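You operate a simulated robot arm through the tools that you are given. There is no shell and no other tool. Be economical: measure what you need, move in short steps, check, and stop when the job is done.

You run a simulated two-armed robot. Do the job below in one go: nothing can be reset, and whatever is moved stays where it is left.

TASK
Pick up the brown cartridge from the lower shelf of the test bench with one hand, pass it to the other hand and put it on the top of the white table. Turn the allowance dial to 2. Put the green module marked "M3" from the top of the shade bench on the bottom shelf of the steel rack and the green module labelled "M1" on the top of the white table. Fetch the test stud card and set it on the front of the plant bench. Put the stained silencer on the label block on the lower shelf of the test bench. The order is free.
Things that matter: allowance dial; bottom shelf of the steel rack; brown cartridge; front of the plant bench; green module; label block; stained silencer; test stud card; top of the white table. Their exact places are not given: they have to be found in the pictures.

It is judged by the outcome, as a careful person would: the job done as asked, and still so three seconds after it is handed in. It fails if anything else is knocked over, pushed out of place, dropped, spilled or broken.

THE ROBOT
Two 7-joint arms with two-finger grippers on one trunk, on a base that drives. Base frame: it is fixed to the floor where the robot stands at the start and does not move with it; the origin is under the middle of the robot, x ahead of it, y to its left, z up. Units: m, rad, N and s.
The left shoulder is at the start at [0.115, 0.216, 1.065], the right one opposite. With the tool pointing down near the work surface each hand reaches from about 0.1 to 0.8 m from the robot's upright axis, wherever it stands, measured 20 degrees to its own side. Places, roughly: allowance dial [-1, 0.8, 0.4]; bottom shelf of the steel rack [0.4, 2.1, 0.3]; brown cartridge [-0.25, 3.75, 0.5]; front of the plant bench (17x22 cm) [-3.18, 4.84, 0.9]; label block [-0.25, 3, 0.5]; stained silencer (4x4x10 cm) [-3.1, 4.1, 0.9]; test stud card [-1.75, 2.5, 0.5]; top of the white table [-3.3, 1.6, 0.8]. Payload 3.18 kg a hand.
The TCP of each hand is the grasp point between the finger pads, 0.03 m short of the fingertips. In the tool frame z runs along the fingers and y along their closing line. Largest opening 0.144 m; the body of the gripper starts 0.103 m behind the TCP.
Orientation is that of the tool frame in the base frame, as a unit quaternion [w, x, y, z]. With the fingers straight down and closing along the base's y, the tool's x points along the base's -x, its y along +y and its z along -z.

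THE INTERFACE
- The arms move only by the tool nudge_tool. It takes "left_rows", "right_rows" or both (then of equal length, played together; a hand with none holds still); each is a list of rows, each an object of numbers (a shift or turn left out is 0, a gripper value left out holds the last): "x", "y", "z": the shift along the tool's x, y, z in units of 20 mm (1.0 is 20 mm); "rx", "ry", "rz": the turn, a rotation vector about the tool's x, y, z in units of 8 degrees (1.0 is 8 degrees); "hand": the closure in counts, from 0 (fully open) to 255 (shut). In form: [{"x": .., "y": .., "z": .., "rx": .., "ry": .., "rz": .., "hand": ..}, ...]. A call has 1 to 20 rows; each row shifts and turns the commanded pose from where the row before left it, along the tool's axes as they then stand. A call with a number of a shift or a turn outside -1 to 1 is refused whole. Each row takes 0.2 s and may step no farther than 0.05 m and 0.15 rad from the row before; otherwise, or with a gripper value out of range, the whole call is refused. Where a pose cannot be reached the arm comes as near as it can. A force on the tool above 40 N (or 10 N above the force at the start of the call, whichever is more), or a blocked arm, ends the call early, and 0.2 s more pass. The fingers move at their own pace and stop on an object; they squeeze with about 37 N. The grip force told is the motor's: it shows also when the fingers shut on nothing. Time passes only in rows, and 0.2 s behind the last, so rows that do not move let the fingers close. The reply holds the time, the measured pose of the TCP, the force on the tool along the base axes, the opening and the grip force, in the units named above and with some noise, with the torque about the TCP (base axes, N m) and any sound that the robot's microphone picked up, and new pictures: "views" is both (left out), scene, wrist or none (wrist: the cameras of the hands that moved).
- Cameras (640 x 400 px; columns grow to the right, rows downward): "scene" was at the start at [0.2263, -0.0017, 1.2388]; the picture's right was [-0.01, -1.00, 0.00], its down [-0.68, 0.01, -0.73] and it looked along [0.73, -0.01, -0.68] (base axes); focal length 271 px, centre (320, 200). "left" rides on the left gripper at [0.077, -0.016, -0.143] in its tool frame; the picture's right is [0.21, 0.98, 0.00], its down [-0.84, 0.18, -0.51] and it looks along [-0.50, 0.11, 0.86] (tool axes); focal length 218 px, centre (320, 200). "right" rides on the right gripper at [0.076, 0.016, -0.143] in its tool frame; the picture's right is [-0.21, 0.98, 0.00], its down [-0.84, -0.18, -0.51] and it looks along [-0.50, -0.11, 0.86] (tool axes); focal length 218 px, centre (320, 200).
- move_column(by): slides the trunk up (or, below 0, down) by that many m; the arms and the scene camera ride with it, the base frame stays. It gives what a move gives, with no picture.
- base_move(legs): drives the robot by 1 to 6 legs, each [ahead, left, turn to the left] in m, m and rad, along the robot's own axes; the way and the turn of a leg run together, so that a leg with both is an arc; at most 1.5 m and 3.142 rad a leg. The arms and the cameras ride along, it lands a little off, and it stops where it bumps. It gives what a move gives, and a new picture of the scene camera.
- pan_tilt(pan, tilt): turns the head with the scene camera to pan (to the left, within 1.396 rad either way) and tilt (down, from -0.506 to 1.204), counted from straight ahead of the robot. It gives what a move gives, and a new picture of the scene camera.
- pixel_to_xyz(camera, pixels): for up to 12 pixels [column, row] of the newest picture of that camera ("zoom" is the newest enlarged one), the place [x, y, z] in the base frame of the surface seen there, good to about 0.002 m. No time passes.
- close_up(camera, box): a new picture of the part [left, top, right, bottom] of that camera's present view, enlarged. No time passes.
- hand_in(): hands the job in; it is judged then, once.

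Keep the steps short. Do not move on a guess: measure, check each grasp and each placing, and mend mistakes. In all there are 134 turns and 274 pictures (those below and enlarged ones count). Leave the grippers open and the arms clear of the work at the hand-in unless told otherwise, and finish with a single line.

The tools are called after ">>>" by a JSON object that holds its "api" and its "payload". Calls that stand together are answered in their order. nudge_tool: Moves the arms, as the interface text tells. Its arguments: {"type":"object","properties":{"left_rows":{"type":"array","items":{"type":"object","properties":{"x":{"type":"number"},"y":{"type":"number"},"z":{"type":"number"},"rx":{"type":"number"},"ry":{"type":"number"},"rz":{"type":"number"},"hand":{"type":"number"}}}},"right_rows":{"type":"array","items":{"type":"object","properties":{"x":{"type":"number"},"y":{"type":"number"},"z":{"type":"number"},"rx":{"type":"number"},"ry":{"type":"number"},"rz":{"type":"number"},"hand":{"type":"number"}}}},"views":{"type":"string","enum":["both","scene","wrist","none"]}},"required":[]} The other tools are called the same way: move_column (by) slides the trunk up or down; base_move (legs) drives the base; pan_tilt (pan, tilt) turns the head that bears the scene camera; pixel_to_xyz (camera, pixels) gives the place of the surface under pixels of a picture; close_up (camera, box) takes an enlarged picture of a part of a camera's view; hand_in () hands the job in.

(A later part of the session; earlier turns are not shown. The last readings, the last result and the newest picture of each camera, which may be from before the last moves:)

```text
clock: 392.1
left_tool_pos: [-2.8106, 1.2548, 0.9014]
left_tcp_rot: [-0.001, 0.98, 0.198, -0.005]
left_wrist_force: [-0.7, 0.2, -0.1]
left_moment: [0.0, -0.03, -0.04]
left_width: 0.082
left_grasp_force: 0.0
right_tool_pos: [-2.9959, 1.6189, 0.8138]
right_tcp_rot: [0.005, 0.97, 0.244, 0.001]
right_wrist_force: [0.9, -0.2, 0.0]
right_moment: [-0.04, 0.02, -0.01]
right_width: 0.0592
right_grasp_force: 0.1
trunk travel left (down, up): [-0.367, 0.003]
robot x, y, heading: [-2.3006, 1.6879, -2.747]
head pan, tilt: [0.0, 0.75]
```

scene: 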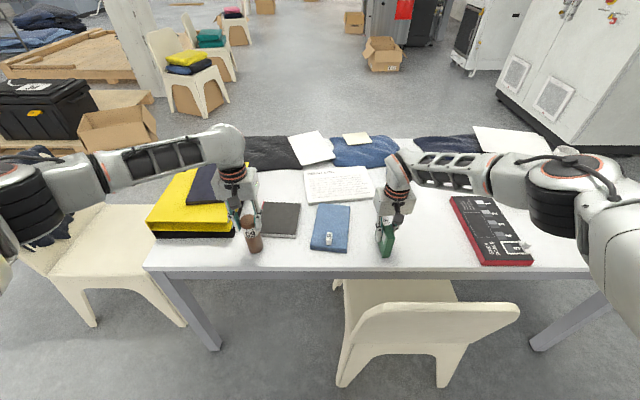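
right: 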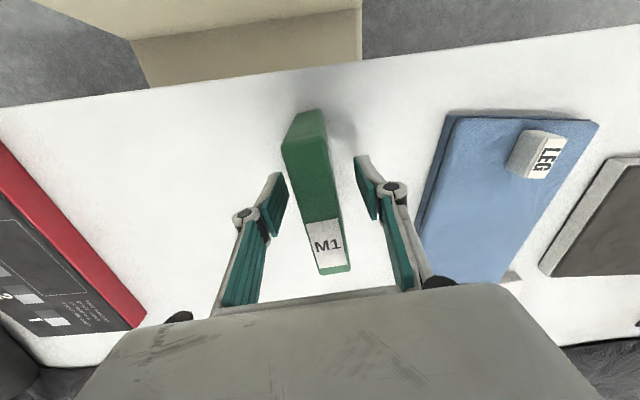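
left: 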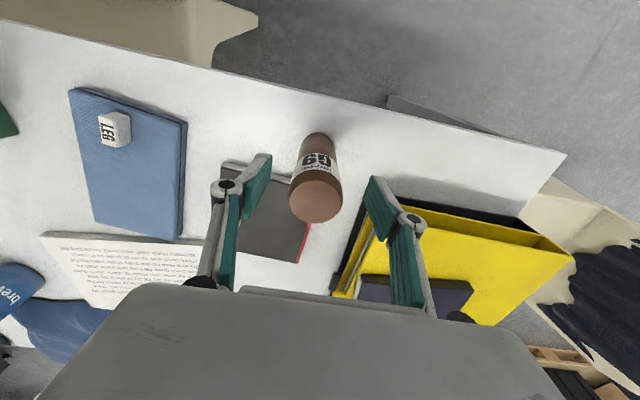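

Both stand on the white table. I raise and retract the hands, drive toward the island's west side where the stud card should be, and lower the trunk for a look.

>>> {"api": "nudge_tool", "payload": {"left_rows": [{"z": -1}, {"z": -1}, {"z": -1}, {"z": -1}, {"z": -1}, {"z": -1}, {"z": -1}, {"z": -1}, {"x": 1}, {"x": 1}, {"x": 1}, {"x": 1}, {"x": 1}, {"x": 1}], "right_rows": [{"z": -1}, {"z": -1}, {"z": -1}, {"z": -1}, {"z": -1}, {"z": -1}, {"z": -1}, {"z": -1}, {"z": -1}, {"z": -1}, {"z": -1}, {"x": 1}, {"x": 1}, {"x": 1}], "views": "scene"}}

>>> {"api": "base_move", "payload": {"legs": [[0, -0.68, 0], [0, 0, 3.14]]}}

>>> {"api": "pan_tilt", "payload": {"pan": -0.1, "tilt": 0.75}}

>>> {"api": "pan_tilt", "payload": {"pan": 1.1, "tilt": 0.35}}

```text
clock: 395.1
left_tool_pos: [-2.6952, 1.3016, 1.0578]
left_tcp_rot: [0.0, 0.98, 0.197, -0.006]
left_wrist_force: [0.7, -0.3, 0.8]
left_moment: [-0.03, 0.04, 0.0]
left_width: 0.082
left_grasp_force: 0.2
right_tool_pos: [-2.9446, 1.6488, 1.0152]
right_tcp_rot: [0.005, 0.97, 0.244, 0.001]
right_wrist_force: [0.5, 0.2, -0.4]
right_moment: [0.01, -0.02, -0.01]
right_width: 0.0595
right_grasp_force: 0.0
right hand out of reach, approached as far as the arm can: row 11
trunk travel left (down, up): [-0.367, 0.003]
robot x, y, heading: [-2.2969, 1.6926, -2.742]
head pan, tilt: [0.0, 0.75]
```

scene: 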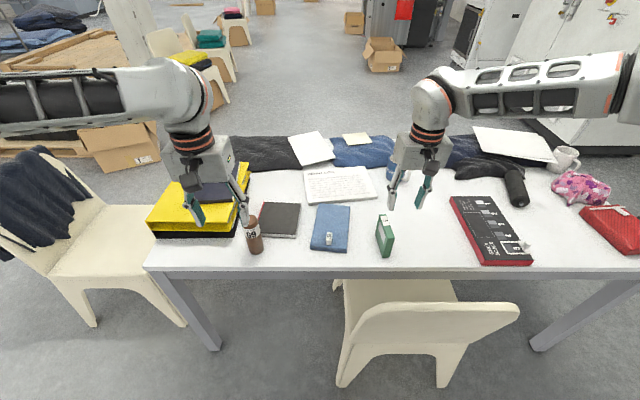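

```text
clock: 408.7
left_tool_pos: [-2.1563, 2.6879, 1.0579]
left_tcp_rot: [0.006, -0.191, 0.982, 0.0]
left_wrist_force: [-0.2, -0.7, 0.7]
left_moment: [0.02, -0.03, 0.0]
left_width: 0.0819
left_grasp_force: 0.1
right_tool_pos: [-1.9115, 2.3376, 1.0141]
right_tcp_rot: [-0.002, -0.238, 0.971, 0.006]
right_wrist_force: [-0.1, 0.1, 0.1]
right_moment: [0.02, 0.01, 0.0]
right_width: 0.0594
right_grasp_force: 0.1
trunk travel left (down, up): [-0.367, 0.003]
robot x, y, heading: [-2.5587, 2.3056, 0.389]
head pan, tilt: [0.0, 0.75]
```

scene: 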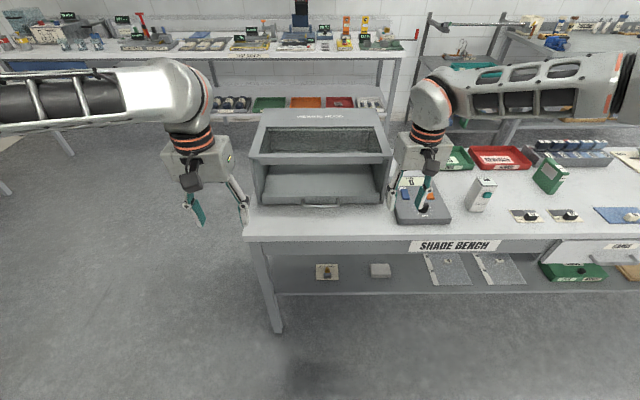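

```text
clock: 409.4
left_tool_pos: [-2.1559, 2.6877, 1.0588]
left_tcp_rot: [0.005, -0.191, 0.982, -0.002]
left_wrist_force: [0.0, 0.7, 0.2]
left_moment: [0.03, -0.04, 0.0]
left_width: 0.082
left_grasp_force: 0.1
right_tool_pos: [-1.9105, 2.3378, 1.0139]
right_tcp_rot: [-0.001, -0.238, 0.971, 0.005]
right_wrist_force: [-0.1, 0.2, 0.0]
right_moment: [0.01, -0.01, 0.0]
right_width: 0.0593
right_grasp_force: 0.1
trunk travel left (down, up): [-0.367, 0.003]
robot x, y, heading: [-2.5525, 2.3068, 0.381]
head pan, tilt: [-0.099, 0.75]
```

scene: 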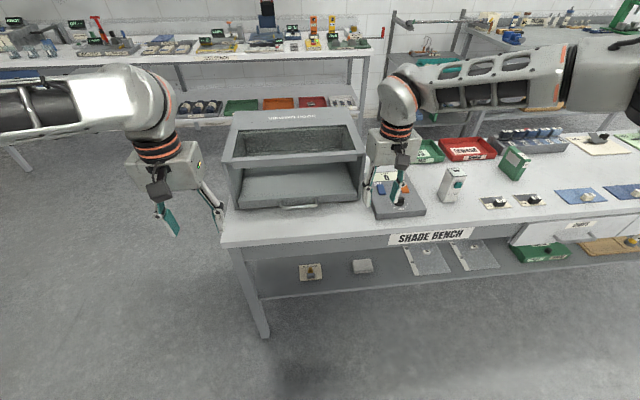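

```text
clock: 410.8
left_tool_pos: [-2.1553, 2.6884, 1.0579]
left_tcp_rot: [0.006, -0.192, 0.981, -0.001]
left_wrist_force: [1.0, 0.2, 0.7]
left_moment: [0.0, 0.01, 0.01]
left_width: 0.0817
left_grasp_force: 0.0
right_tool_pos: [-1.9116, 2.3359, 1.0127]
right_tcp_rot: [-0.001, -0.239, 0.971, 0.005]
right_wrist_force: [-1.5, -0.6, -0.7]
right_moment: [0.01, -0.01, 0.01]
right_width: 0.0591
right_grasp_force: 0.1
trunk travel left (down, up): [-0.367, 0.003]
robot x, y, heading: [-2.5565, 2.304, 0.387]
head pan, tilt: [1.1, 0.351]
```

scene: 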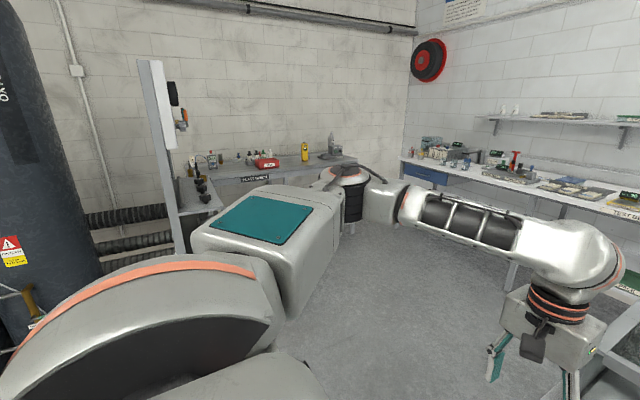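

The card with a stud sits on the shade bench's lower shelf at (311,271). Measure and zoom.

>>> {"api": "pan_tilt", "payload": {"pan": -0.1, "tilt": 0.75}}

>>> {"api": "close_up", "payload": {"camera": "scene", "box": [280, 240, 400, 300]}}

>>> {"api": "pixel_to_xyz", "payload": {"camera": "scene", "pixels": [[301, 266], [321, 265], [302, 280], [322, 279], [310, 268], [311, 275], [362, 262], [270, 298], [400, 290], [235, 247], [300, 243], [330, 290]]}}

```text
clock: 412.1
left_tool_pos: [-2.1561, 2.6876, 1.0583]
left_tcp_rot: [0.006, -0.192, 0.981, -0.001]
left_wrist_force: [0.0, 0.3, 0.2]
left_moment: [-0.01, 0.02, 0.01]
left_width: 0.0815
left_grasp_force: 0.1
right_tool_pos: [-1.9124, 2.3374, 1.0143]
right_tcp_rot: [0.0, -0.238, 0.971, 0.005]
right_wrist_force: [-0.1, 0.2, -0.7]
right_moment: [0.0, -0.02, -0.01]
right_width: 0.0595
right_grasp_force: 0.0
trunk travel left (down, up): [-0.367, 0.003]
robot x, y, heading: [-2.5592, 2.3023, 0.389]
head pan, tilt: [-0.099, 0.75]
```

scene: 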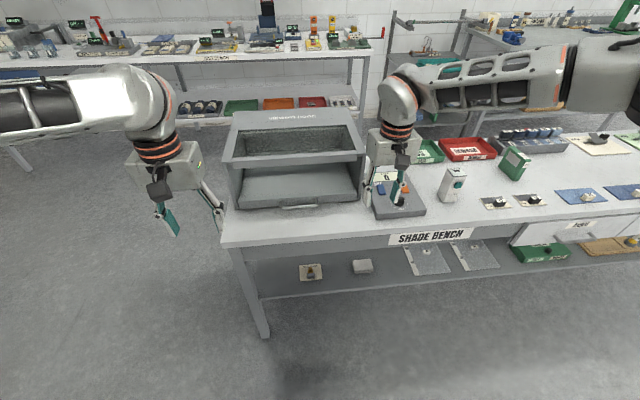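

```text
5.33 times, centred on (340, 270) of scene
```

zoom: 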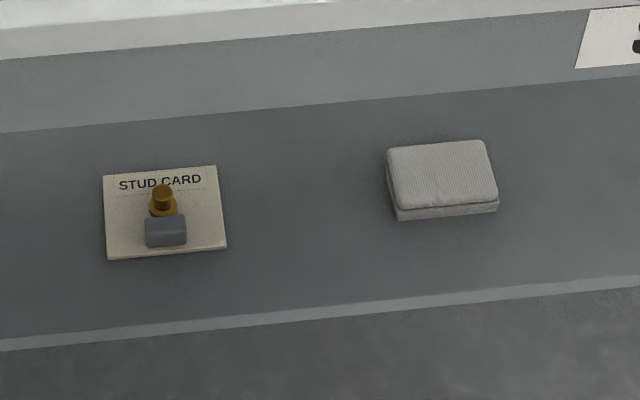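

```text
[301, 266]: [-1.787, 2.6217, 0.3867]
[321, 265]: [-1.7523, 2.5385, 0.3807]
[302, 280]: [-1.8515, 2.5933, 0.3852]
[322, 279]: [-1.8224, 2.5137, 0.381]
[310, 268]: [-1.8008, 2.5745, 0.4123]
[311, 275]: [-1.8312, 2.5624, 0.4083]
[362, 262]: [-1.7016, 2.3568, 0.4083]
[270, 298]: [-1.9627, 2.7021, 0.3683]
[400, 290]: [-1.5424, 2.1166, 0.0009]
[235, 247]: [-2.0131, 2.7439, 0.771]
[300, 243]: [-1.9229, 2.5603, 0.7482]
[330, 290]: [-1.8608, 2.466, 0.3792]
```

The stud card's grey block is at (−1.831, 2.562, 0.408). I pitch the right hand ~33°, lower the trunk, and line up the base.

>>> {"api": "nudge_tool", "payload": {"right_rows": [{"x": 1}, {"x": 1}, {"x": 1}, {"x": 1}, {"ry": -0.92, "hand": 110}, {"ry": -0.92}, {"ry": -0.92}, {"ry": -0.92}, {"ry": -0.5}, {}], "left_rows": [{"x": 0.6}, {"x": 0.6}, {"z": -1}, {"z": -1}, {"z": -1}, {"z": -1}, {"z": -1}, {}, {}, {}], "views": "none"}}

>>> {"api": "move_column", "payload": {"by": -0.24}}

>>> {"api": "base_move", "payload": {"legs": [[0, 0.115, 0]]}}

```text
clock: 414.4
left_tool_pos: [-2.1781, 2.6795, 1.1588]
left_tcp_rot: [0.006, -0.192, 0.981, 0.0]
left_wrist_force: [0.0, -0.7, -0.2]
left_moment: [0.02, -0.01, 0.01]
left_width: 0.0819
left_grasp_force: 0.1
right_tool_pos: [-1.9844, 2.3011, 1.0127]
right_tcp_rot: [0.279, -0.226, 0.93, 0.073]
right_wrist_force: [0.1, -0.7, 0.7]
right_moment: [0.01, 0.0, 0.02]
right_width: 0.0819
right_grasp_force: 0.0
trunk travel left (down, up): [-0.367, 0.003]
robot x, y, heading: [-2.5568, 2.304, 0.382]
head pan, tilt: [-0.099, 0.75]
```

```text
clock: 416.9
left_tool_pos: [-2.1799, 2.6785, 0.9201]
left_tcp_rot: [0.007, -0.191, 0.982, 0.0]
left_wrist_force: [0.3, 0.6, -0.2]
left_moment: [0.0, -0.02, 0.01]
left_width: 0.0818
left_grasp_force: 0.0
right_tool_pos: [-1.9842, 2.3, 0.7666]
right_tcp_rot: [0.269, -0.227, 0.933, 0.072]
right_wrist_force: [-1.1, -1.0, -0.3]
right_moment: [0.03, -0.03, -0.02]
right_width: 0.082
right_grasp_force: 0.0
trunk travel left (down, up): [-0.127, 0.243]
robot x, y, heading: [-2.5571, 2.2995, 0.388]
head pan, tilt: [-0.099, 0.75]
```

```text
clock: 418.5
left_tool_pos: [-2.2226, 2.785, 0.9177]
left_tcp_rot: [0.006, -0.192, 0.981, -0.001]
left_wrist_force: [0.4, -0.2, -0.1]
left_moment: [-0.02, 0.0, -0.02]
left_width: 0.0818
left_grasp_force: 0.1
right_tool_pos: [-2.0282, 2.407, 0.7648]
right_tcp_rot: [0.268, -0.228, 0.933, 0.072]
right_wrist_force: [-0.2, -0.2, -0.5]
right_moment: [0.01, 0.01, -0.03]
right_width: 0.082
right_grasp_force: 0.1
trunk travel left (down, up): [-0.127, 0.243]
robot x, y, heading: [-2.5986, 2.4104, 0.384]
head pan, tilt: [-0.099, 0.75]
```

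scene: 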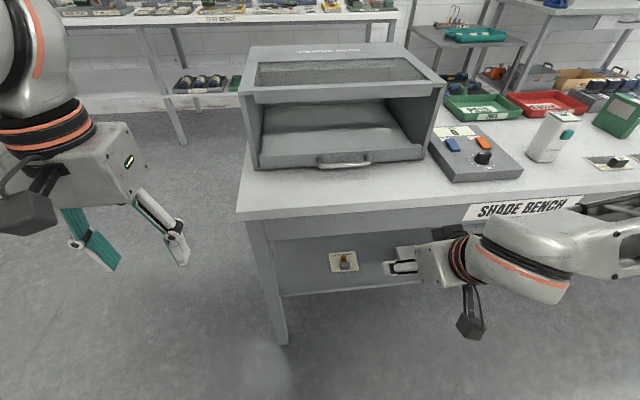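

>>> {"api": "nudge_tool", "payload": {"right_rows": [{"x": 0.6, "y": 0.26, "z": 0.96}, {"x": 0.6, "y": 0.26, "z": 0.96}, {"x": 0.6, "y": 0.26, "z": 0.96}, {"x": 0.6, "y": 0.26, "z": 0.96}, {"x": 0.6, "y": 0.26, "z": 0.96}, {"x": 0.6, "y": 0.26, "z": 0.96}, {"x": 0.6, "y": 0.26, "z": 0.96}, {"x": 0.6, "y": 0.26, "z": 0.96}, {"x": 0.6, "y": 0.26, "z": 0.96}, {"x": 0.6, "y": 0.26, "z": 0.96}, {"x": 0.6, "y": 0.26, "z": 0.96}, {"x": 0.6, "y": 0.26, "z": 0.96}, {"x": 0.6, "y": 0.26, "z": 0.96}], "views": "none"}}

>>> {"api": "base_move", "payload": {"legs": [[0.2, 0, 0]]}}

>>> {"api": "nudge_tool", "payload": {"right_rows": [{}], "views": "wrist"}}

>>> {"api": "close_up", "payload": {"camera": "right", "box": [200, 60, 440, 260]}}

>>> {"api": "pixel_to_xyz", "payload": {"camera": "right", "pixels": [[320, 120], [320, 140], [320, 160], [320, 180], [320, 200], [340, 160], [300, 160], [340, 180], [300, 180], [310, 170], [330, 170], [320, 220]]}}

```text
clock: 421.3
left_tool_pos: [-2.2229, 2.7839, 0.9181]
left_tcp_rot: [0.006, -0.192, 0.981, -0.001]
left_wrist_force: [0.2, 0.5, -0.3]
left_moment: [-0.02, -0.02, 0.01]
left_width: 0.0818
left_grasp_force: 0.0
right_tool_pos: [-2.0193, 2.4656, 0.665]
right_tcp_rot: [0.264, -0.228, 0.935, 0.069]
right_wrist_force: [0.1, 0.3, -0.6]
right_moment: [-0.02, 0.0, 0.0]
right_width: 0.0817
right_grasp_force: 0.0
right hand out of reach, approached as far as the arm can: row 3, 4, 5, 6, 7, 8, 9, 10, 11, 12, 13
trunk travel left (down, up): [-0.127, 0.243]
robot x, y, heading: [-2.5992, 2.4098, 0.388]
head pan, tilt: [-0.099, 0.75]
```

```text
clock: 422.6
left_tool_pos: [-2.1034, 2.8345, 0.9182]
left_tcp_rot: [0.006, -0.192, 0.981, -0.001]
left_wrist_force: [-0.1, -0.3, -1.0]
left_moment: [0.0, -0.02, 0.01]
left_width: 0.082
left_grasp_force: 0.0
right_tool_pos: [-1.91, 2.511, 0.6594]
right_tcp_rot: [0.252, -0.228, 0.938, 0.067]
right_wrist_force: [-0.6, 0.0, -0.5]
right_moment: [0.01, 0.0, 0.02]
right_width: 0.0816
right_grasp_force: 0.1
trunk travel left (down, up): [-0.127, 0.243]
robot x, y, heading: [-2.4804, 2.4594, 0.388]
head pan, tilt: [-0.099, 0.75]
stopped in leg 1: the force on the tool passed its limit at 59 N (the readings are from after the stop); the commanded pose is now the measured one
```

scene: 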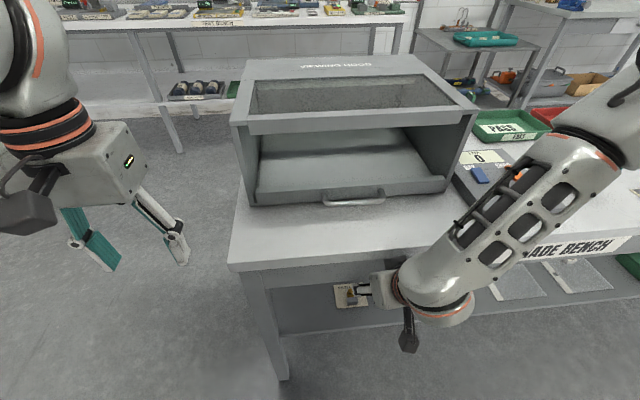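

```text
clock: 423.0
left_tool_pos: [-2.1038, 2.8343, 0.9187]
left_tcp_rot: [0.005, -0.193, 0.981, -0.001]
left_wrist_force: [0.2, 0.1, -0.3]
left_moment: [0.03, 0.0, 0.0]
left_width: 0.0819
left_grasp_force: 0.0
right_tool_pos: [-1.9088, 2.5102, 0.6593]
right_tcp_rot: [0.253, -0.227, 0.938, 0.066]
right_wrist_force: [0.2, 0.2, 0.2]
right_moment: [-0.01, -0.02, -0.04]
right_width: 0.0817
right_grasp_force: 0.0
trunk travel left (down, up): [-0.127, 0.243]
robot x, y, heading: [-2.4817, 2.4584, 0.39]
head pan, tilt: [-0.099, 0.75]
```

right: 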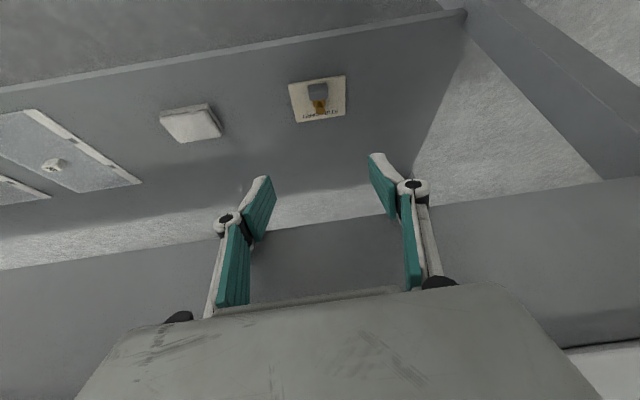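

```text
2.00 times, centred on (320, 160) of right
```

zoom: 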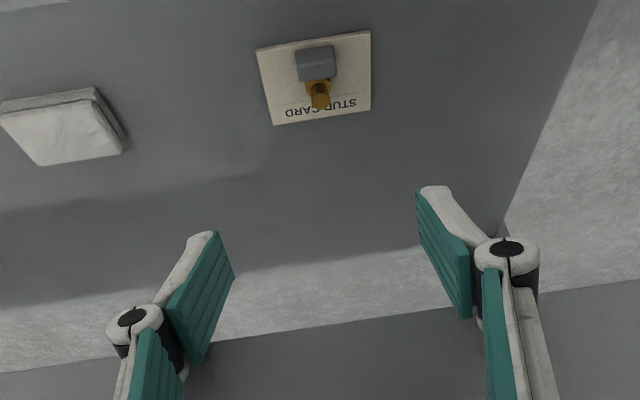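

```text
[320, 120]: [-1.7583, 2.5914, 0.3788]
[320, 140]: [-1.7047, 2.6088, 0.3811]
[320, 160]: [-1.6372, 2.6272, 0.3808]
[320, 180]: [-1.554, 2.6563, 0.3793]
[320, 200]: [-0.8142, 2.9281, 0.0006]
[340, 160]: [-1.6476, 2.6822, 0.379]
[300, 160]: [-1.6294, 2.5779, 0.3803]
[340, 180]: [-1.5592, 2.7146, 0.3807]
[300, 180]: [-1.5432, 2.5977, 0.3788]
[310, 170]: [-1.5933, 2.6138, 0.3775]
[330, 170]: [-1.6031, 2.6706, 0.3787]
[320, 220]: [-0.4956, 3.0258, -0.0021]
```

The hand met the bench front since it could not get lower. I back off, lower the trunk fully, and bring the hand to z≈0.45.

>>> {"api": "base_move", "payload": {"legs": [[-0.17, 0, 0]]}}

>>> {"api": "move_column", "payload": {"by": -0.122}}

>>> {"api": "nudge_tool", "payload": {"right_rows": [{"x": 0.05, "z": 0.95}, {"x": 0.05, "z": 0.95}, {"x": 0.05, "z": 0.95}, {"x": 0.05, "z": 0.95}, {"x": 0.05, "z": 0.95}], "views": "both"}}

```text
clock: 424.5
left_tool_pos: [-2.257, 2.7705, 0.9172]
left_tcp_rot: [0.005, -0.192, 0.981, -0.001]
left_wrist_force: [-0.4, -0.4, -0.6]
left_moment: [0.01, -0.03, 0.01]
left_width: 0.0817
left_grasp_force: 0.1
right_tool_pos: [-2.0646, 2.4448, 0.6602]
right_tcp_rot: [0.253, -0.225, 0.939, 0.066]
right_wrist_force: [0.1, -0.5, -0.6]
right_moment: [0.02, 0.04, 0.0]
right_width: 0.0818
right_grasp_force: 0.0
trunk travel left (down, up): [-0.127, 0.243]
robot x, y, heading: [-2.6358, 2.3975, 0.383]
head pan, tilt: [-0.099, 0.75]
```

scene: 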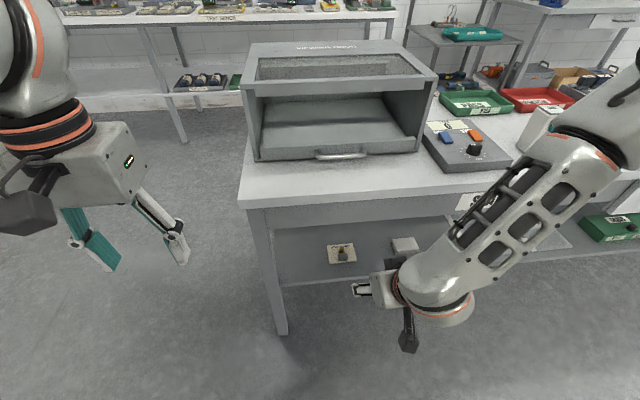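

```text
clock: 426.0
left_tool_pos: [-2.2577, 2.7699, 0.7979]
left_tcp_rot: [0.005, -0.192, 0.981, 0.0]
left_wrist_force: [-0.8, 0.1, -0.1]
left_moment: [0.0, -0.01, -0.02]
left_width: 0.0818
left_grasp_force: 0.0
right_tool_pos: [-2.1696, 2.404, 0.4091]
right_tcp_rot: [0.061, -0.229, 0.971, 0.037]
right_wrist_force: [0.6, 0.0, 1.2]
right_moment: [0.03, -0.02, 0.01]
right_width: 0.0821
right_grasp_force: 0.2
trunk travel left (down, up): [-0.005, 0.365]
robot x, y, heading: [-2.6359, 2.3972, 0.387]
head pan, tilt: [-0.099, 0.75]
```

```text
clock: 427.2
left_tool_pos: [-2.2568, 2.7701, 0.7961]
left_tcp_rot: [0.006, -0.192, 0.981, -0.001]
left_wrist_force: [0.8, 0.6, -0.8]
left_moment: [-0.03, -0.02, 0.02]
left_width: 0.0819
left_grasp_force: 0.1
right_tool_pos: [-2.1568, 2.4199, 0.3151]
right_tcp_rot: [0.056, -0.228, 0.971, 0.033]
right_wrist_force: [0.2, 0.0, 0.4]
right_moment: [0.01, -0.01, -0.01]
right_width: 0.0819
right_grasp_force: 0.1
right hand out of reach, approached as far as the arm can: row 2, 3, 4
trunk travel left (down, up): [-0.005, 0.365]
robot x, y, heading: [-2.6357, 2.3999, 0.383]
head pan, tilt: [-0.099, 0.75]
```

scene: 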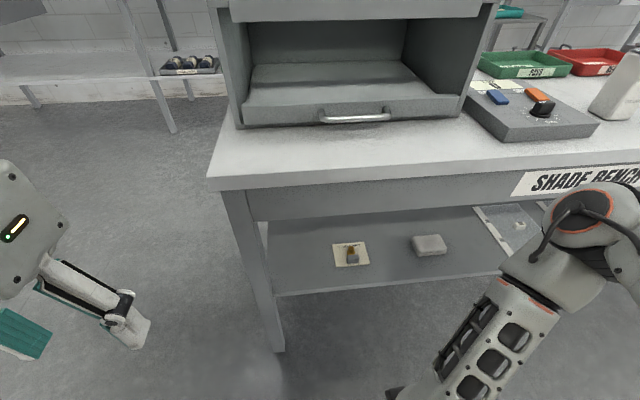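
right: 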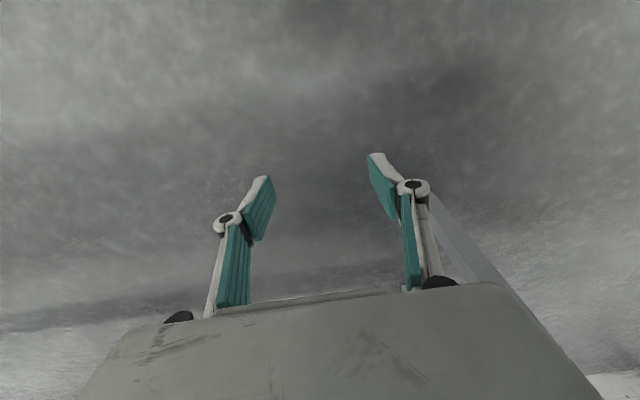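

>>> {"api": "nudge_tool", "payload": {"right_rows": [{"x": -1}, {"x": -1}, {"x": -1}, {"x": -1}, {"x": -1}, {"x": -1}, {"x": -1}, {"z": -1}, {"z": -1}, {"z": -1}, {"z": -1}, {"z": -1}, {"ry": -0.85}, {"ry": -0.85}, {"ry": -0.85}, {"ry": -0.85}, {}], "views": "none"}}

>>> {"api": "base_move", "payload": {"legs": [[0.14, 0, 0]]}}

>>> {"api": "nudge_tool", "payload": {"right_rows": [{}], "views": "wrist"}}

```text
clock: 430.8
left_tool_pos: [-2.257, 2.7703, 0.7971]
left_tcp_rot: [0.006, -0.191, 0.982, 0.001]
left_wrist_force: [0.1, -0.3, 0.0]
left_moment: [-0.01, 0.0, -0.01]
left_width: 0.0821
left_grasp_force: 0.1
right_tool_pos: [-2.0217, 2.5173, 0.4627]
right_tcp_rot: [0.243, -0.215, 0.944, 0.066]
right_wrist_force: [0.3, 0.8, -0.1]
right_moment: [-0.04, 0.02, 0.01]
right_width: 0.0818
right_grasp_force: 0.0
right hand out of reach, approached as far as the arm can: row 15, 16
trunk travel left (down, up): [-0.005, 0.365]
robot x, y, heading: [-2.6356, 2.3979, 0.384]
head pan, tilt: [-0.099, 0.75]
```

```text
clock: 432.2
left_tool_pos: [-2.1277, 2.8206, 0.7965]
left_tcp_rot: [0.007, -0.19, 0.982, -0.001]
left_wrist_force: [0.2, 0.7, 0.1]
left_moment: [0.03, 0.0, 0.02]
left_width: 0.0819
left_grasp_force: 0.0
right_tool_pos: [-1.9047, 2.5661, 0.4617]
right_tcp_rot: [0.236, -0.219, 0.945, 0.065]
right_wrist_force: [0.5, 0.1, 1.0]
right_moment: [-0.01, 0.01, -0.02]
right_width: 0.0819
right_grasp_force: 0.0
trunk travel left (down, up): [-0.005, 0.365]
robot x, y, heading: [-2.5064, 2.4445, 0.384]
head pan, tilt: [-0.099, 0.75]
stopped in leg 1: the robot was blocked; the commanded pose is now the measured one
```

scene: 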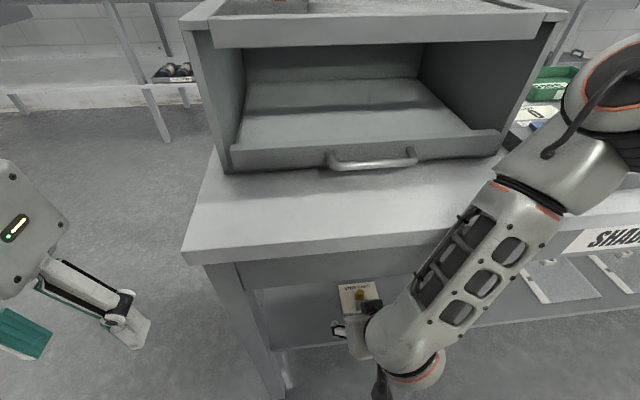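

```text
clock: 432.6
left_tool_pos: [-2.1292, 2.8212, 0.7975]
left_tcp_rot: [0.007, -0.191, 0.982, 0.0]
left_wrist_force: [-0.3, -0.4, -0.9]
left_moment: [0.0, 0.01, 0.02]
left_width: 0.0821
left_grasp_force: 0.1
right_tool_pos: [-1.9036, 2.5666, 0.4619]
right_tcp_rot: [0.235, -0.219, 0.945, 0.066]
right_wrist_force: [0.3, -0.5, -0.3]
right_moment: [-0.01, 0.01, 0.01]
right_width: 0.0819
right_grasp_force: 0.1
trunk travel left (down, up): [-0.005, 0.365]
robot x, y, heading: [-2.5065, 2.4488, 0.383]
head pan, tilt: [-0.099, 0.75]
```

right: 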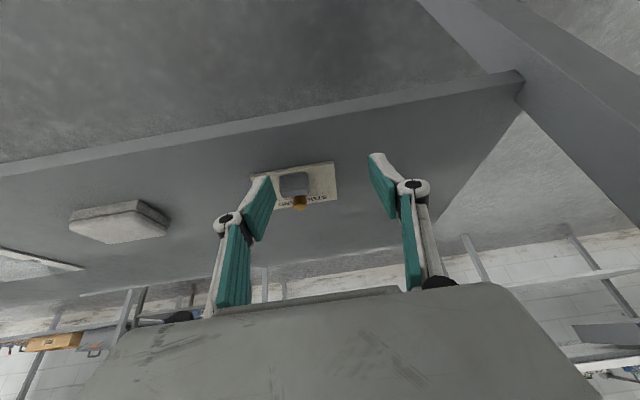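

The forearm touches the table edge, so I back 5 cm and reach with the arm to the grey block.

>>> {"api": "base_move", "payload": {"legs": [[-0.05, 0, 0]]}}

>>> {"api": "nudge_tool", "payload": {"right_rows": [{"x": -0.667, "y": -0.32, "z": 0.74, "hand": 130}, {"x": -0.667, "y": -0.32, "z": 0.74}, {"x": -0.667, "y": -0.32, "z": 0.74}, {"x": -0.667, "y": -0.32, "z": 0.74}, {"x": -0.667, "y": -0.32, "z": 0.74}, {"x": -0.667, "y": -0.32, "z": 0.74}, {}], "views": "wrist"}}

>>> {"api": "pixel_to_xyz", "payload": {"camera": "right", "pixels": [[310, 190], [320, 190], [330, 190], [320, 205], [320, 220], [300, 205], [340, 205], [310, 175], [330, 175]]}}

```text
clock: 433.5
left_tool_pos: [-2.1751, 2.804, 0.7962]
left_tcp_rot: [0.005, -0.191, 0.982, -0.001]
left_wrist_force: [-1.0, 0.3, 1.2]
left_moment: [-0.01, 0.02, 0.03]
left_width: 0.082
left_grasp_force: 0.1
right_tool_pos: [-1.9496, 2.5478, 0.4606]
right_tcp_rot: [0.236, -0.218, 0.945, 0.065]
right_wrist_force: [-0.3, 0.8, -0.6]
right_moment: [-0.01, 0.02, -0.01]
right_width: 0.0817
right_grasp_force: 0.2
trunk travel left (down, up): [-0.005, 0.365]
robot x, y, heading: [-2.5542, 2.4252, 0.384]
head pan, tilt: [-0.099, 0.75]
```

scene: 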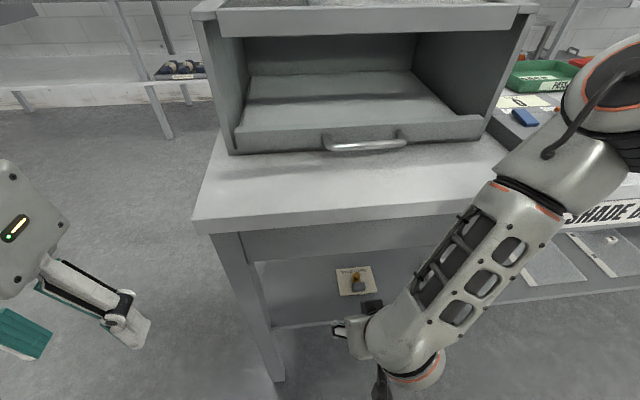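

```text
clock: 435.1
left_tool_pos: [-2.1837, 2.8041, 0.8009]
left_tcp_rot: [0.01, -0.19, 0.982, -0.001]
left_wrist_force: [-0.3, -0.6, 0.5]
left_moment: [0.0, 0.02, -0.01]
left_width: 0.0819
left_grasp_force: 0.1
right_tool_pos: [-1.8421, 2.5667, 0.4256]
right_tcp_rot: [0.236, -0.225, 0.943, 0.066]
right_wrist_force: [1.4, 0.3, 0.2]
right_moment: [0.01, 0.02, 0.02]
right_width: 0.0704
right_grasp_force: 0.0
trunk travel left (down, up): [-0.005, 0.365]
robot x, y, heading: [-2.5525, 2.4287, 0.388]
head pan, tilt: [-0.099, 0.75]
```

right: 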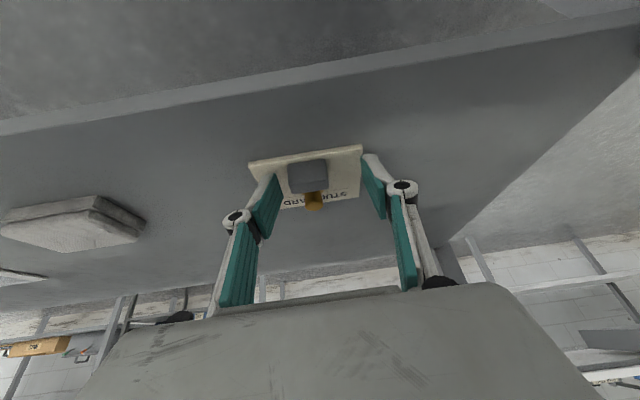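

```text
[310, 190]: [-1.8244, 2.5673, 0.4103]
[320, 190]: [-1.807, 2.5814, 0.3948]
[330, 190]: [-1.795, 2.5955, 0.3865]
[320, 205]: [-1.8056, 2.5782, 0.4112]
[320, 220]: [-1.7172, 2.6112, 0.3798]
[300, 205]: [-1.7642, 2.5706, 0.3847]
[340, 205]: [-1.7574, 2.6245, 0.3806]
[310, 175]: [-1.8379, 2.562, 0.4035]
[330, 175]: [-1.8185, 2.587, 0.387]
```

The block is between the fingers. Lower 4 mm, close, lift 4 cm and back out.

>>> {"api": "nudge_tool", "payload": {"right_rows": [{"x": 0.1, "z": 0.2}, {"hand": 255}, {}, {}, {}, {"x": -0.47, "z": -0.88}, {"x": -0.47, "z": -0.88}, {}], "views": "wrist"}}

>>> {"api": "base_move", "payload": {"legs": [[-0.2, 0, 0]]}}

>>> {"api": "move_column", "payload": {"by": 0.33}}

>>> {"api": "pan_tilt", "payload": {"pan": 1.39, "tilt": 0.35}}

>>> {"api": "close_up", "payload": {"camera": "scene", "box": [120, 60, 440, 260]}}

>>> {"api": "pixel_to_xyz", "payload": {"camera": "scene", "pixels": [[200, 180], [230, 180], [260, 180], [290, 180], [320, 175], [350, 170], [380, 165], [200, 200], [260, 200], [300, 170], [340, 160], [180, 190]]}}

```text
clock: 436.9
left_tool_pos: [-2.1746, 2.8021, 0.7944]
left_tcp_rot: [0.005, -0.19, 0.982, -0.001]
left_wrist_force: [0.4, 1.4, 0.5]
left_moment: [0.02, 0.0, -0.02]
left_width: 0.0819
left_grasp_force: 0.1
right_tool_pos: [-1.8476, 2.5559, 0.4419]
right_tcp_rot: [0.221, -0.221, 0.948, 0.063]
right_wrist_force: [0.3, -0.6, -3.2]
right_moment: [-0.07, 0.08, -0.03]
right_width: 0.0337
right_grasp_force: 36.6
trunk travel left (down, up): [-0.005, 0.365]
robot x, y, heading: [-2.5528, 2.428, 0.38]
head pan, tilt: [-0.099, 0.75]
```

right: 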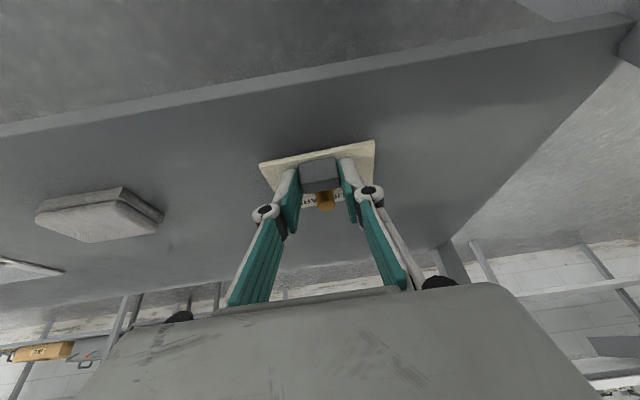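

```text
clock: 438.5
left_tool_pos: [-2.3565, 2.7293, 0.795]
left_tcp_rot: [0.006, -0.188, 0.982, -0.001]
left_wrist_force: [-0.6, 0.1, 1.1]
left_moment: [0.06, -0.02, -0.01]
left_width: 0.082
left_grasp_force: 0.0
right_tool_pos: [-2.0141, 2.487, 0.4539]
right_tcp_rot: [0.235, -0.216, 0.945, 0.064]
right_wrist_force: [-0.8, 0.0, -2.8]
right_moment: [-0.04, 0.1, 0.02]
right_width: 0.0338
right_grasp_force: 37.0
trunk travel left (down, up): [-0.005, 0.365]
robot x, y, heading: [-2.736, 2.3599, 0.376]
head pan, tilt: [-0.099, 0.75]
```

scene: 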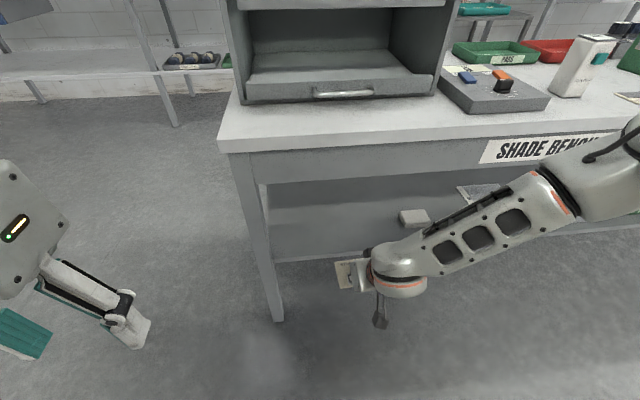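

```text
clock: 441.8
left_tool_pos: [-2.3562, 2.7293, 1.1247]
left_tcp_rot: [0.004, -0.189, 0.982, -0.001]
left_wrist_force: [0.2, -0.5, 0.1]
left_moment: [0.02, -0.01, -0.03]
left_width: 0.082
left_grasp_force: 0.0
right_tool_pos: [-2.0149, 2.4862, 0.7827]
right_tcp_rot: [0.235, -0.216, 0.945, 0.065]
right_wrist_force: [-0.3, -0.3, -2.9]
right_moment: [-0.04, 0.08, 0.01]
right_width: 0.0338
right_grasp_force: 37.1
trunk travel left (down, up): [-0.335, 0.035]
robot x, y, heading: [-2.7365, 2.3546, 0.381]
head pan, tilt: [-0.099, 0.75]
```

```text
clock: 443.4
left_tool_pos: [-2.3565, 2.7288, 1.1258]
left_tcp_rot: [0.004, -0.189, 0.982, -0.002]
left_wrist_force: [-0.3, 0.3, 0.6]
left_moment: [0.0, 0.01, 0.06]
left_width: 0.0821
left_grasp_force: 0.1
right_tool_pos: [-2.0143, 2.4862, 0.7829]
right_tcp_rot: [0.236, -0.218, 0.945, 0.065]
right_wrist_force: [0.5, 0.2, -3.2]
right_moment: [-0.03, 0.08, 0.0]
right_width: 0.0333
right_grasp_force: 37.3
trunk travel left (down, up): [-0.335, 0.035]
robot x, y, heading: [-2.7374, 2.3553, 0.375]
head pan, tilt: [1.389, 0.351]
```

scene: 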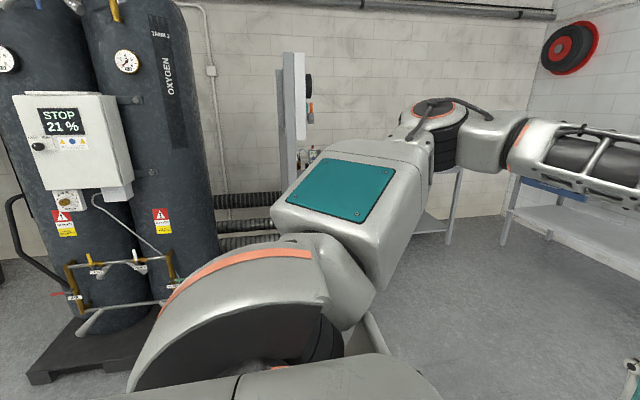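

```text
2.00 times, centred on (280, 160) of scene
```

zoom: 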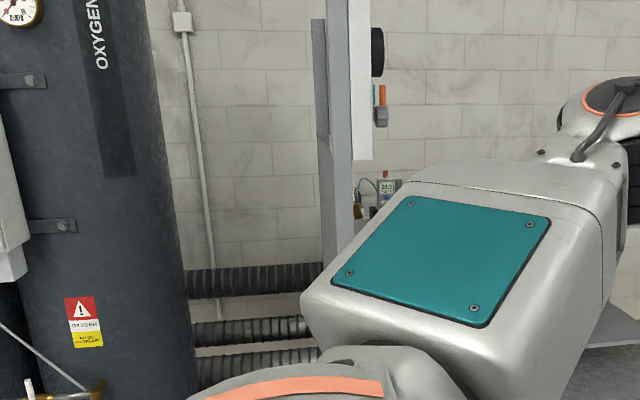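

```text
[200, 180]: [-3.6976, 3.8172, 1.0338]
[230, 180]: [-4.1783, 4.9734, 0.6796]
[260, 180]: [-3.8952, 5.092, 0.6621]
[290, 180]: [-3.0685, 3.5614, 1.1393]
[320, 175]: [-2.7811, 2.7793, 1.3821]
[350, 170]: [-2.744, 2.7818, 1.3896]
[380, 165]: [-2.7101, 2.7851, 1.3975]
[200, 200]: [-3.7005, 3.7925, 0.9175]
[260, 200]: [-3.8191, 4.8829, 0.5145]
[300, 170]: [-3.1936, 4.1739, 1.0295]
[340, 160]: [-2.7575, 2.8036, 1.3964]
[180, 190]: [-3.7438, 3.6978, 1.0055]
```

The card is held (33 mm). I raise the hand, turn toward the plant bench and drive there along the open floor.

>>> {"api": "nudge_tool", "payload": {"right_rows": [{"x": -0.47, "z": -0.88}, {"x": -0.47, "z": -0.88}, {"x": -0.47, "z": -0.88}, {"x": -0.47, "z": -0.88}, {"x": -0.47, "z": -0.88}, {"x": -0.47, "z": -0.88}, {"x": -0.47, "z": -0.88}, {"x": -0.47, "z": -0.88}, {"x": 0.8, "z": -0.45}, {"x": 0.8, "z": -0.45}], "views": "none"}}

>>> {"api": "base_move", "payload": {"legs": [[0, 0, 2.1], [0.273, -0.984, 0], [0.837, -0.59, 0]]}}

>>> {"api": "pan_tilt", "payload": {"pan": 0.1, "tilt": 0.65}}

>>> {"api": "pixel_to_xyz", "payload": {"camera": "scene", "pixels": [[320, 120], [320, 160], [320, 200], [320, 240], [260, 160], [380, 160], [260, 200], [380, 200], [200, 200], [440, 160], [200, 160], [300, 180]]}}

```text
clock: 445.6
left_tool_pos: [-2.356, 2.7286, 1.1267]
left_tcp_rot: [0.005, -0.189, 0.982, 0.0]
left_wrist_force: [0.0, -0.1, -0.8]
left_moment: [0.01, -0.03, 0.0]
left_width: 0.0819
left_grasp_force: 0.1
right_tool_pos: [-2.0464, 2.467, 0.9429]
right_tcp_rot: [0.235, -0.216, 0.946, 0.065]
right_wrist_force: [0.6, 0.3, -3.2]
right_moment: [-0.07, 0.07, 0.02]
right_width: 0.0337
right_grasp_force: 37.2
trunk travel left (down, up): [-0.335, 0.035]
robot x, y, heading: [-2.7352, 2.3566, 0.377]
head pan, tilt: [1.389, 0.351]
```

```text
clock: 449.1
left_tool_pos: [-3.0084, 2.8152, 1.1247]
left_tcp_rot: [-0.005, 0.754, -0.657, -0.001]
left_wrist_force: [-0.5, -0.1, 0.2]
left_moment: [0.03, -0.06, -0.01]
left_width: 0.0818
left_grasp_force: 0.1
right_tool_pos: [-2.6803, 3.0521, 0.942]
right_tcp_rot: [-0.147, 0.752, -0.613, -0.193]
right_wrist_force: [-0.1, 0.7, -3.2]
right_moment: [-0.08, -0.08, -0.05]
right_width: 0.0335
right_grasp_force: 37.1
trunk travel left (down, up): [-0.335, 0.035]
robot x, y, heading: [-2.7362, 2.3584, 1.703]
head pan, tilt: [1.389, 0.351]
stopped in leg 1: the robot was blocked; the commanded pose is now the measured one
```

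scene: 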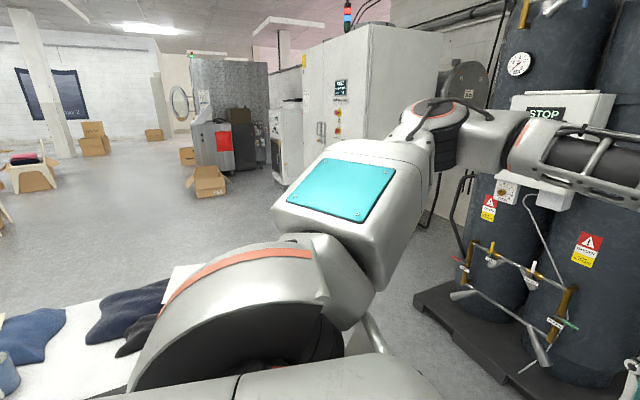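

```text
clock: 450.5
left_tool_pos: [-3.0075, 2.8141, 1.1253]
left_tcp_rot: [-0.005, 0.754, -0.657, -0.002]
left_wrist_force: [-0.6, -0.3, 0.7]
left_moment: [0.0, -0.03, -0.01]
left_width: 0.082
left_grasp_force: 0.1
right_tool_pos: [-2.6771, 3.0534, 0.9421]
right_tcp_rot: [-0.146, 0.752, -0.613, -0.194]
right_wrist_force: [-1.1, -0.2, -3.4]
right_moment: [-0.13, -0.02, 0.02]
right_width: 0.0336
right_grasp_force: 36.9
trunk travel left (down, up): [-0.335, 0.035]
robot x, y, heading: [-2.7359, 2.3553, 1.708]
head pan, tilt: [0.099, 0.649]
```

scene: 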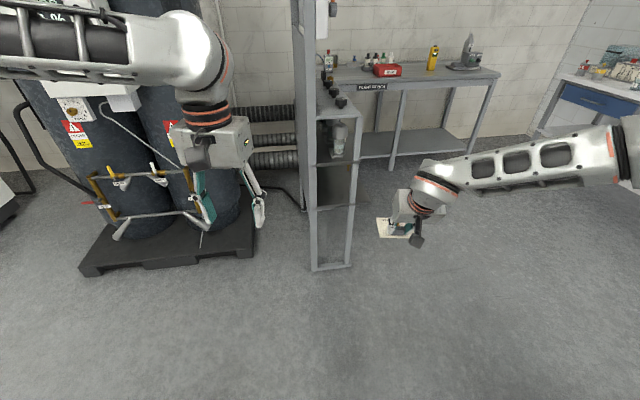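

```text
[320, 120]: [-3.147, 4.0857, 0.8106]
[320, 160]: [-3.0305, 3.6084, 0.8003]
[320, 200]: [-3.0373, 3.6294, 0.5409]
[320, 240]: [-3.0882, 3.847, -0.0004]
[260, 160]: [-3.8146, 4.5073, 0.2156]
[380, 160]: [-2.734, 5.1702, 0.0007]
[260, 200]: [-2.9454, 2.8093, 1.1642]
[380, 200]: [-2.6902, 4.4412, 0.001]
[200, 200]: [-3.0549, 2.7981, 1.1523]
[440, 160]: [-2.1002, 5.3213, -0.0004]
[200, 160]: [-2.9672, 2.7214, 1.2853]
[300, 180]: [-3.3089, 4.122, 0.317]
```

The turn was stopped by a bump near the white table. From here I raise the hand a bit more and drive on toward the plant bench, then turn.

>>> {"api": "nudge_tool", "payload": {"right_rows": [{"x": -0.47, "z": -0.88}, {"x": -0.47, "z": -0.88}, {"x": -0.47, "z": -0.88}, {"x": -0.47, "z": -0.88}, {"x": -0.47, "z": -0.88}], "views": "none"}}

>>> {"api": "base_move", "payload": {"legs": [[0.997, -0.426, 0], [0.803, 0.104, 0], [0, 0, 0.75]]}}

>>> {"api": "pan_tilt", "payload": {"pan": 0.0, "tilt": 0.7}}

>>> {"api": "pixel_to_xyz", "payload": {"camera": "scene", "pixels": [[320, 120], [320, 150], [320, 180], [320, 210], [360, 150], [360, 180], [400, 150], [400, 180], [280, 150], [280, 180], [240, 180], [440, 180]]}}

```text
clock: 451.7
left_tool_pos: [-3.0047, 2.8131, 1.1257]
left_tcp_rot: [-0.005, 0.753, -0.657, -0.003]
left_wrist_force: [-0.8, 0.0, -0.2]
left_moment: [0.0, -0.01, -0.04]
left_width: 0.0822
left_grasp_force: 0.0
right_tool_pos: [-2.6737, 3.0521, 1.0432]
right_tcp_rot: [-0.147, 0.752, -0.612, -0.194]
right_wrist_force: [0.5, -0.1, -2.5]
right_moment: [-0.11, -0.01, 0.0]
right_width: 0.0335
right_grasp_force: 37.2
trunk travel left (down, up): [-0.335, 0.035]
robot x, y, heading: [-2.7352, 2.3559, 1.709]
head pan, tilt: [0.099, 0.649]
```

```text
clock: 456.6
left_tool_pos: [-2.7556, 3.7575, 1.1357]
left_tcp_rot: [-0.01, 0.77, -0.638, -0.008]
left_wrist_force: [0.9, 0.0, -0.2]
left_moment: [-0.01, -0.01, 0.03]
left_width: 0.0818
left_grasp_force: 0.2
right_tool_pos: [-2.428, 4.0078, 1.0491]
right_tcp_rot: [-0.145, 0.761, -0.599, -0.202]
right_wrist_force: [-0.1, -0.1, -4.0]
right_moment: [-0.09, -0.02, -0.01]
right_width: 0.0339
right_grasp_force: 36.8
trunk travel left (down, up): [-0.335, 0.035]
robot x, y, heading: [-2.4732, 3.3188, 1.741]
head pan, tilt: [0.099, 0.649]
stopped in leg 1: the robot was blocked; the commanded pose is now the measured one
```

scene: 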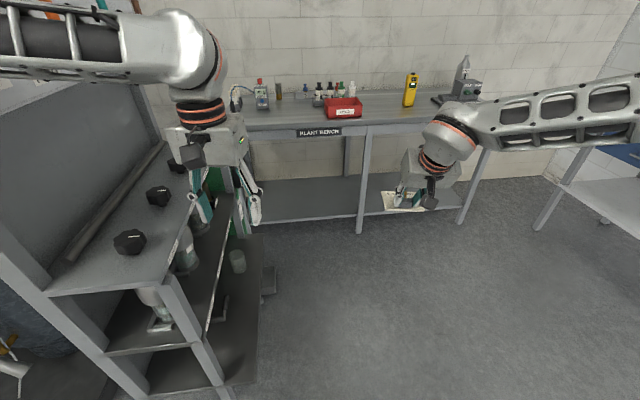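

```text
clock: 457.3
left_tool_pos: [-2.7554, 3.7573, 1.1364]
left_tcp_rot: [-0.011, 0.769, -0.64, -0.009]
left_wrist_force: [0.2, -0.2, 0.3]
left_moment: [-0.04, -0.04, -0.03]
left_width: 0.0817
left_grasp_force: 0.0
right_tool_pos: [-2.4266, 4.0053, 1.0532]
right_tcp_rot: [-0.145, 0.761, -0.599, -0.204]
right_wrist_force: [-0.8, 0.0, -3.0]
right_moment: [-0.08, -0.02, 0.01]
right_width: 0.0336
right_grasp_force: 36.8
trunk travel left (down, up): [-0.335, 0.035]
robot x, y, heading: [-2.4716, 3.3207, 1.746]
head pan, tilt: [0.0, 0.7]
```

scene: 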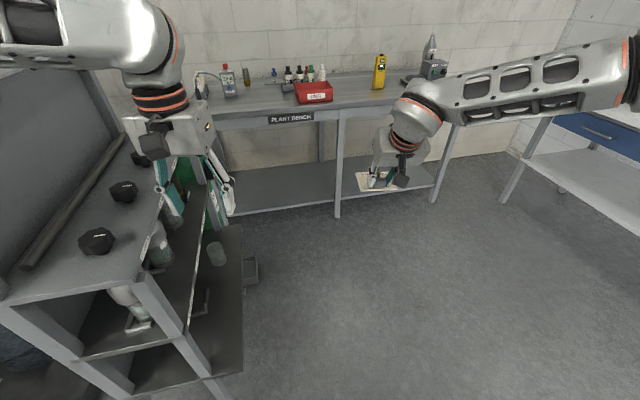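

```text
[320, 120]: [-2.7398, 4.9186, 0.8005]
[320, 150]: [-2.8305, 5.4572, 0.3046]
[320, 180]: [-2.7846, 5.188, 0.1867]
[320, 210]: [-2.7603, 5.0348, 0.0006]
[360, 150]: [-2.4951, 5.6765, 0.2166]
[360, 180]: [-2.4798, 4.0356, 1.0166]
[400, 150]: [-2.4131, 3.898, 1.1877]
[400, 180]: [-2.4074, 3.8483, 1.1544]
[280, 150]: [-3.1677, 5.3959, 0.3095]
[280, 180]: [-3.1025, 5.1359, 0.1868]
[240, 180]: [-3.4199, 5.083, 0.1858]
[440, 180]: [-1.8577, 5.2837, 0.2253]
```

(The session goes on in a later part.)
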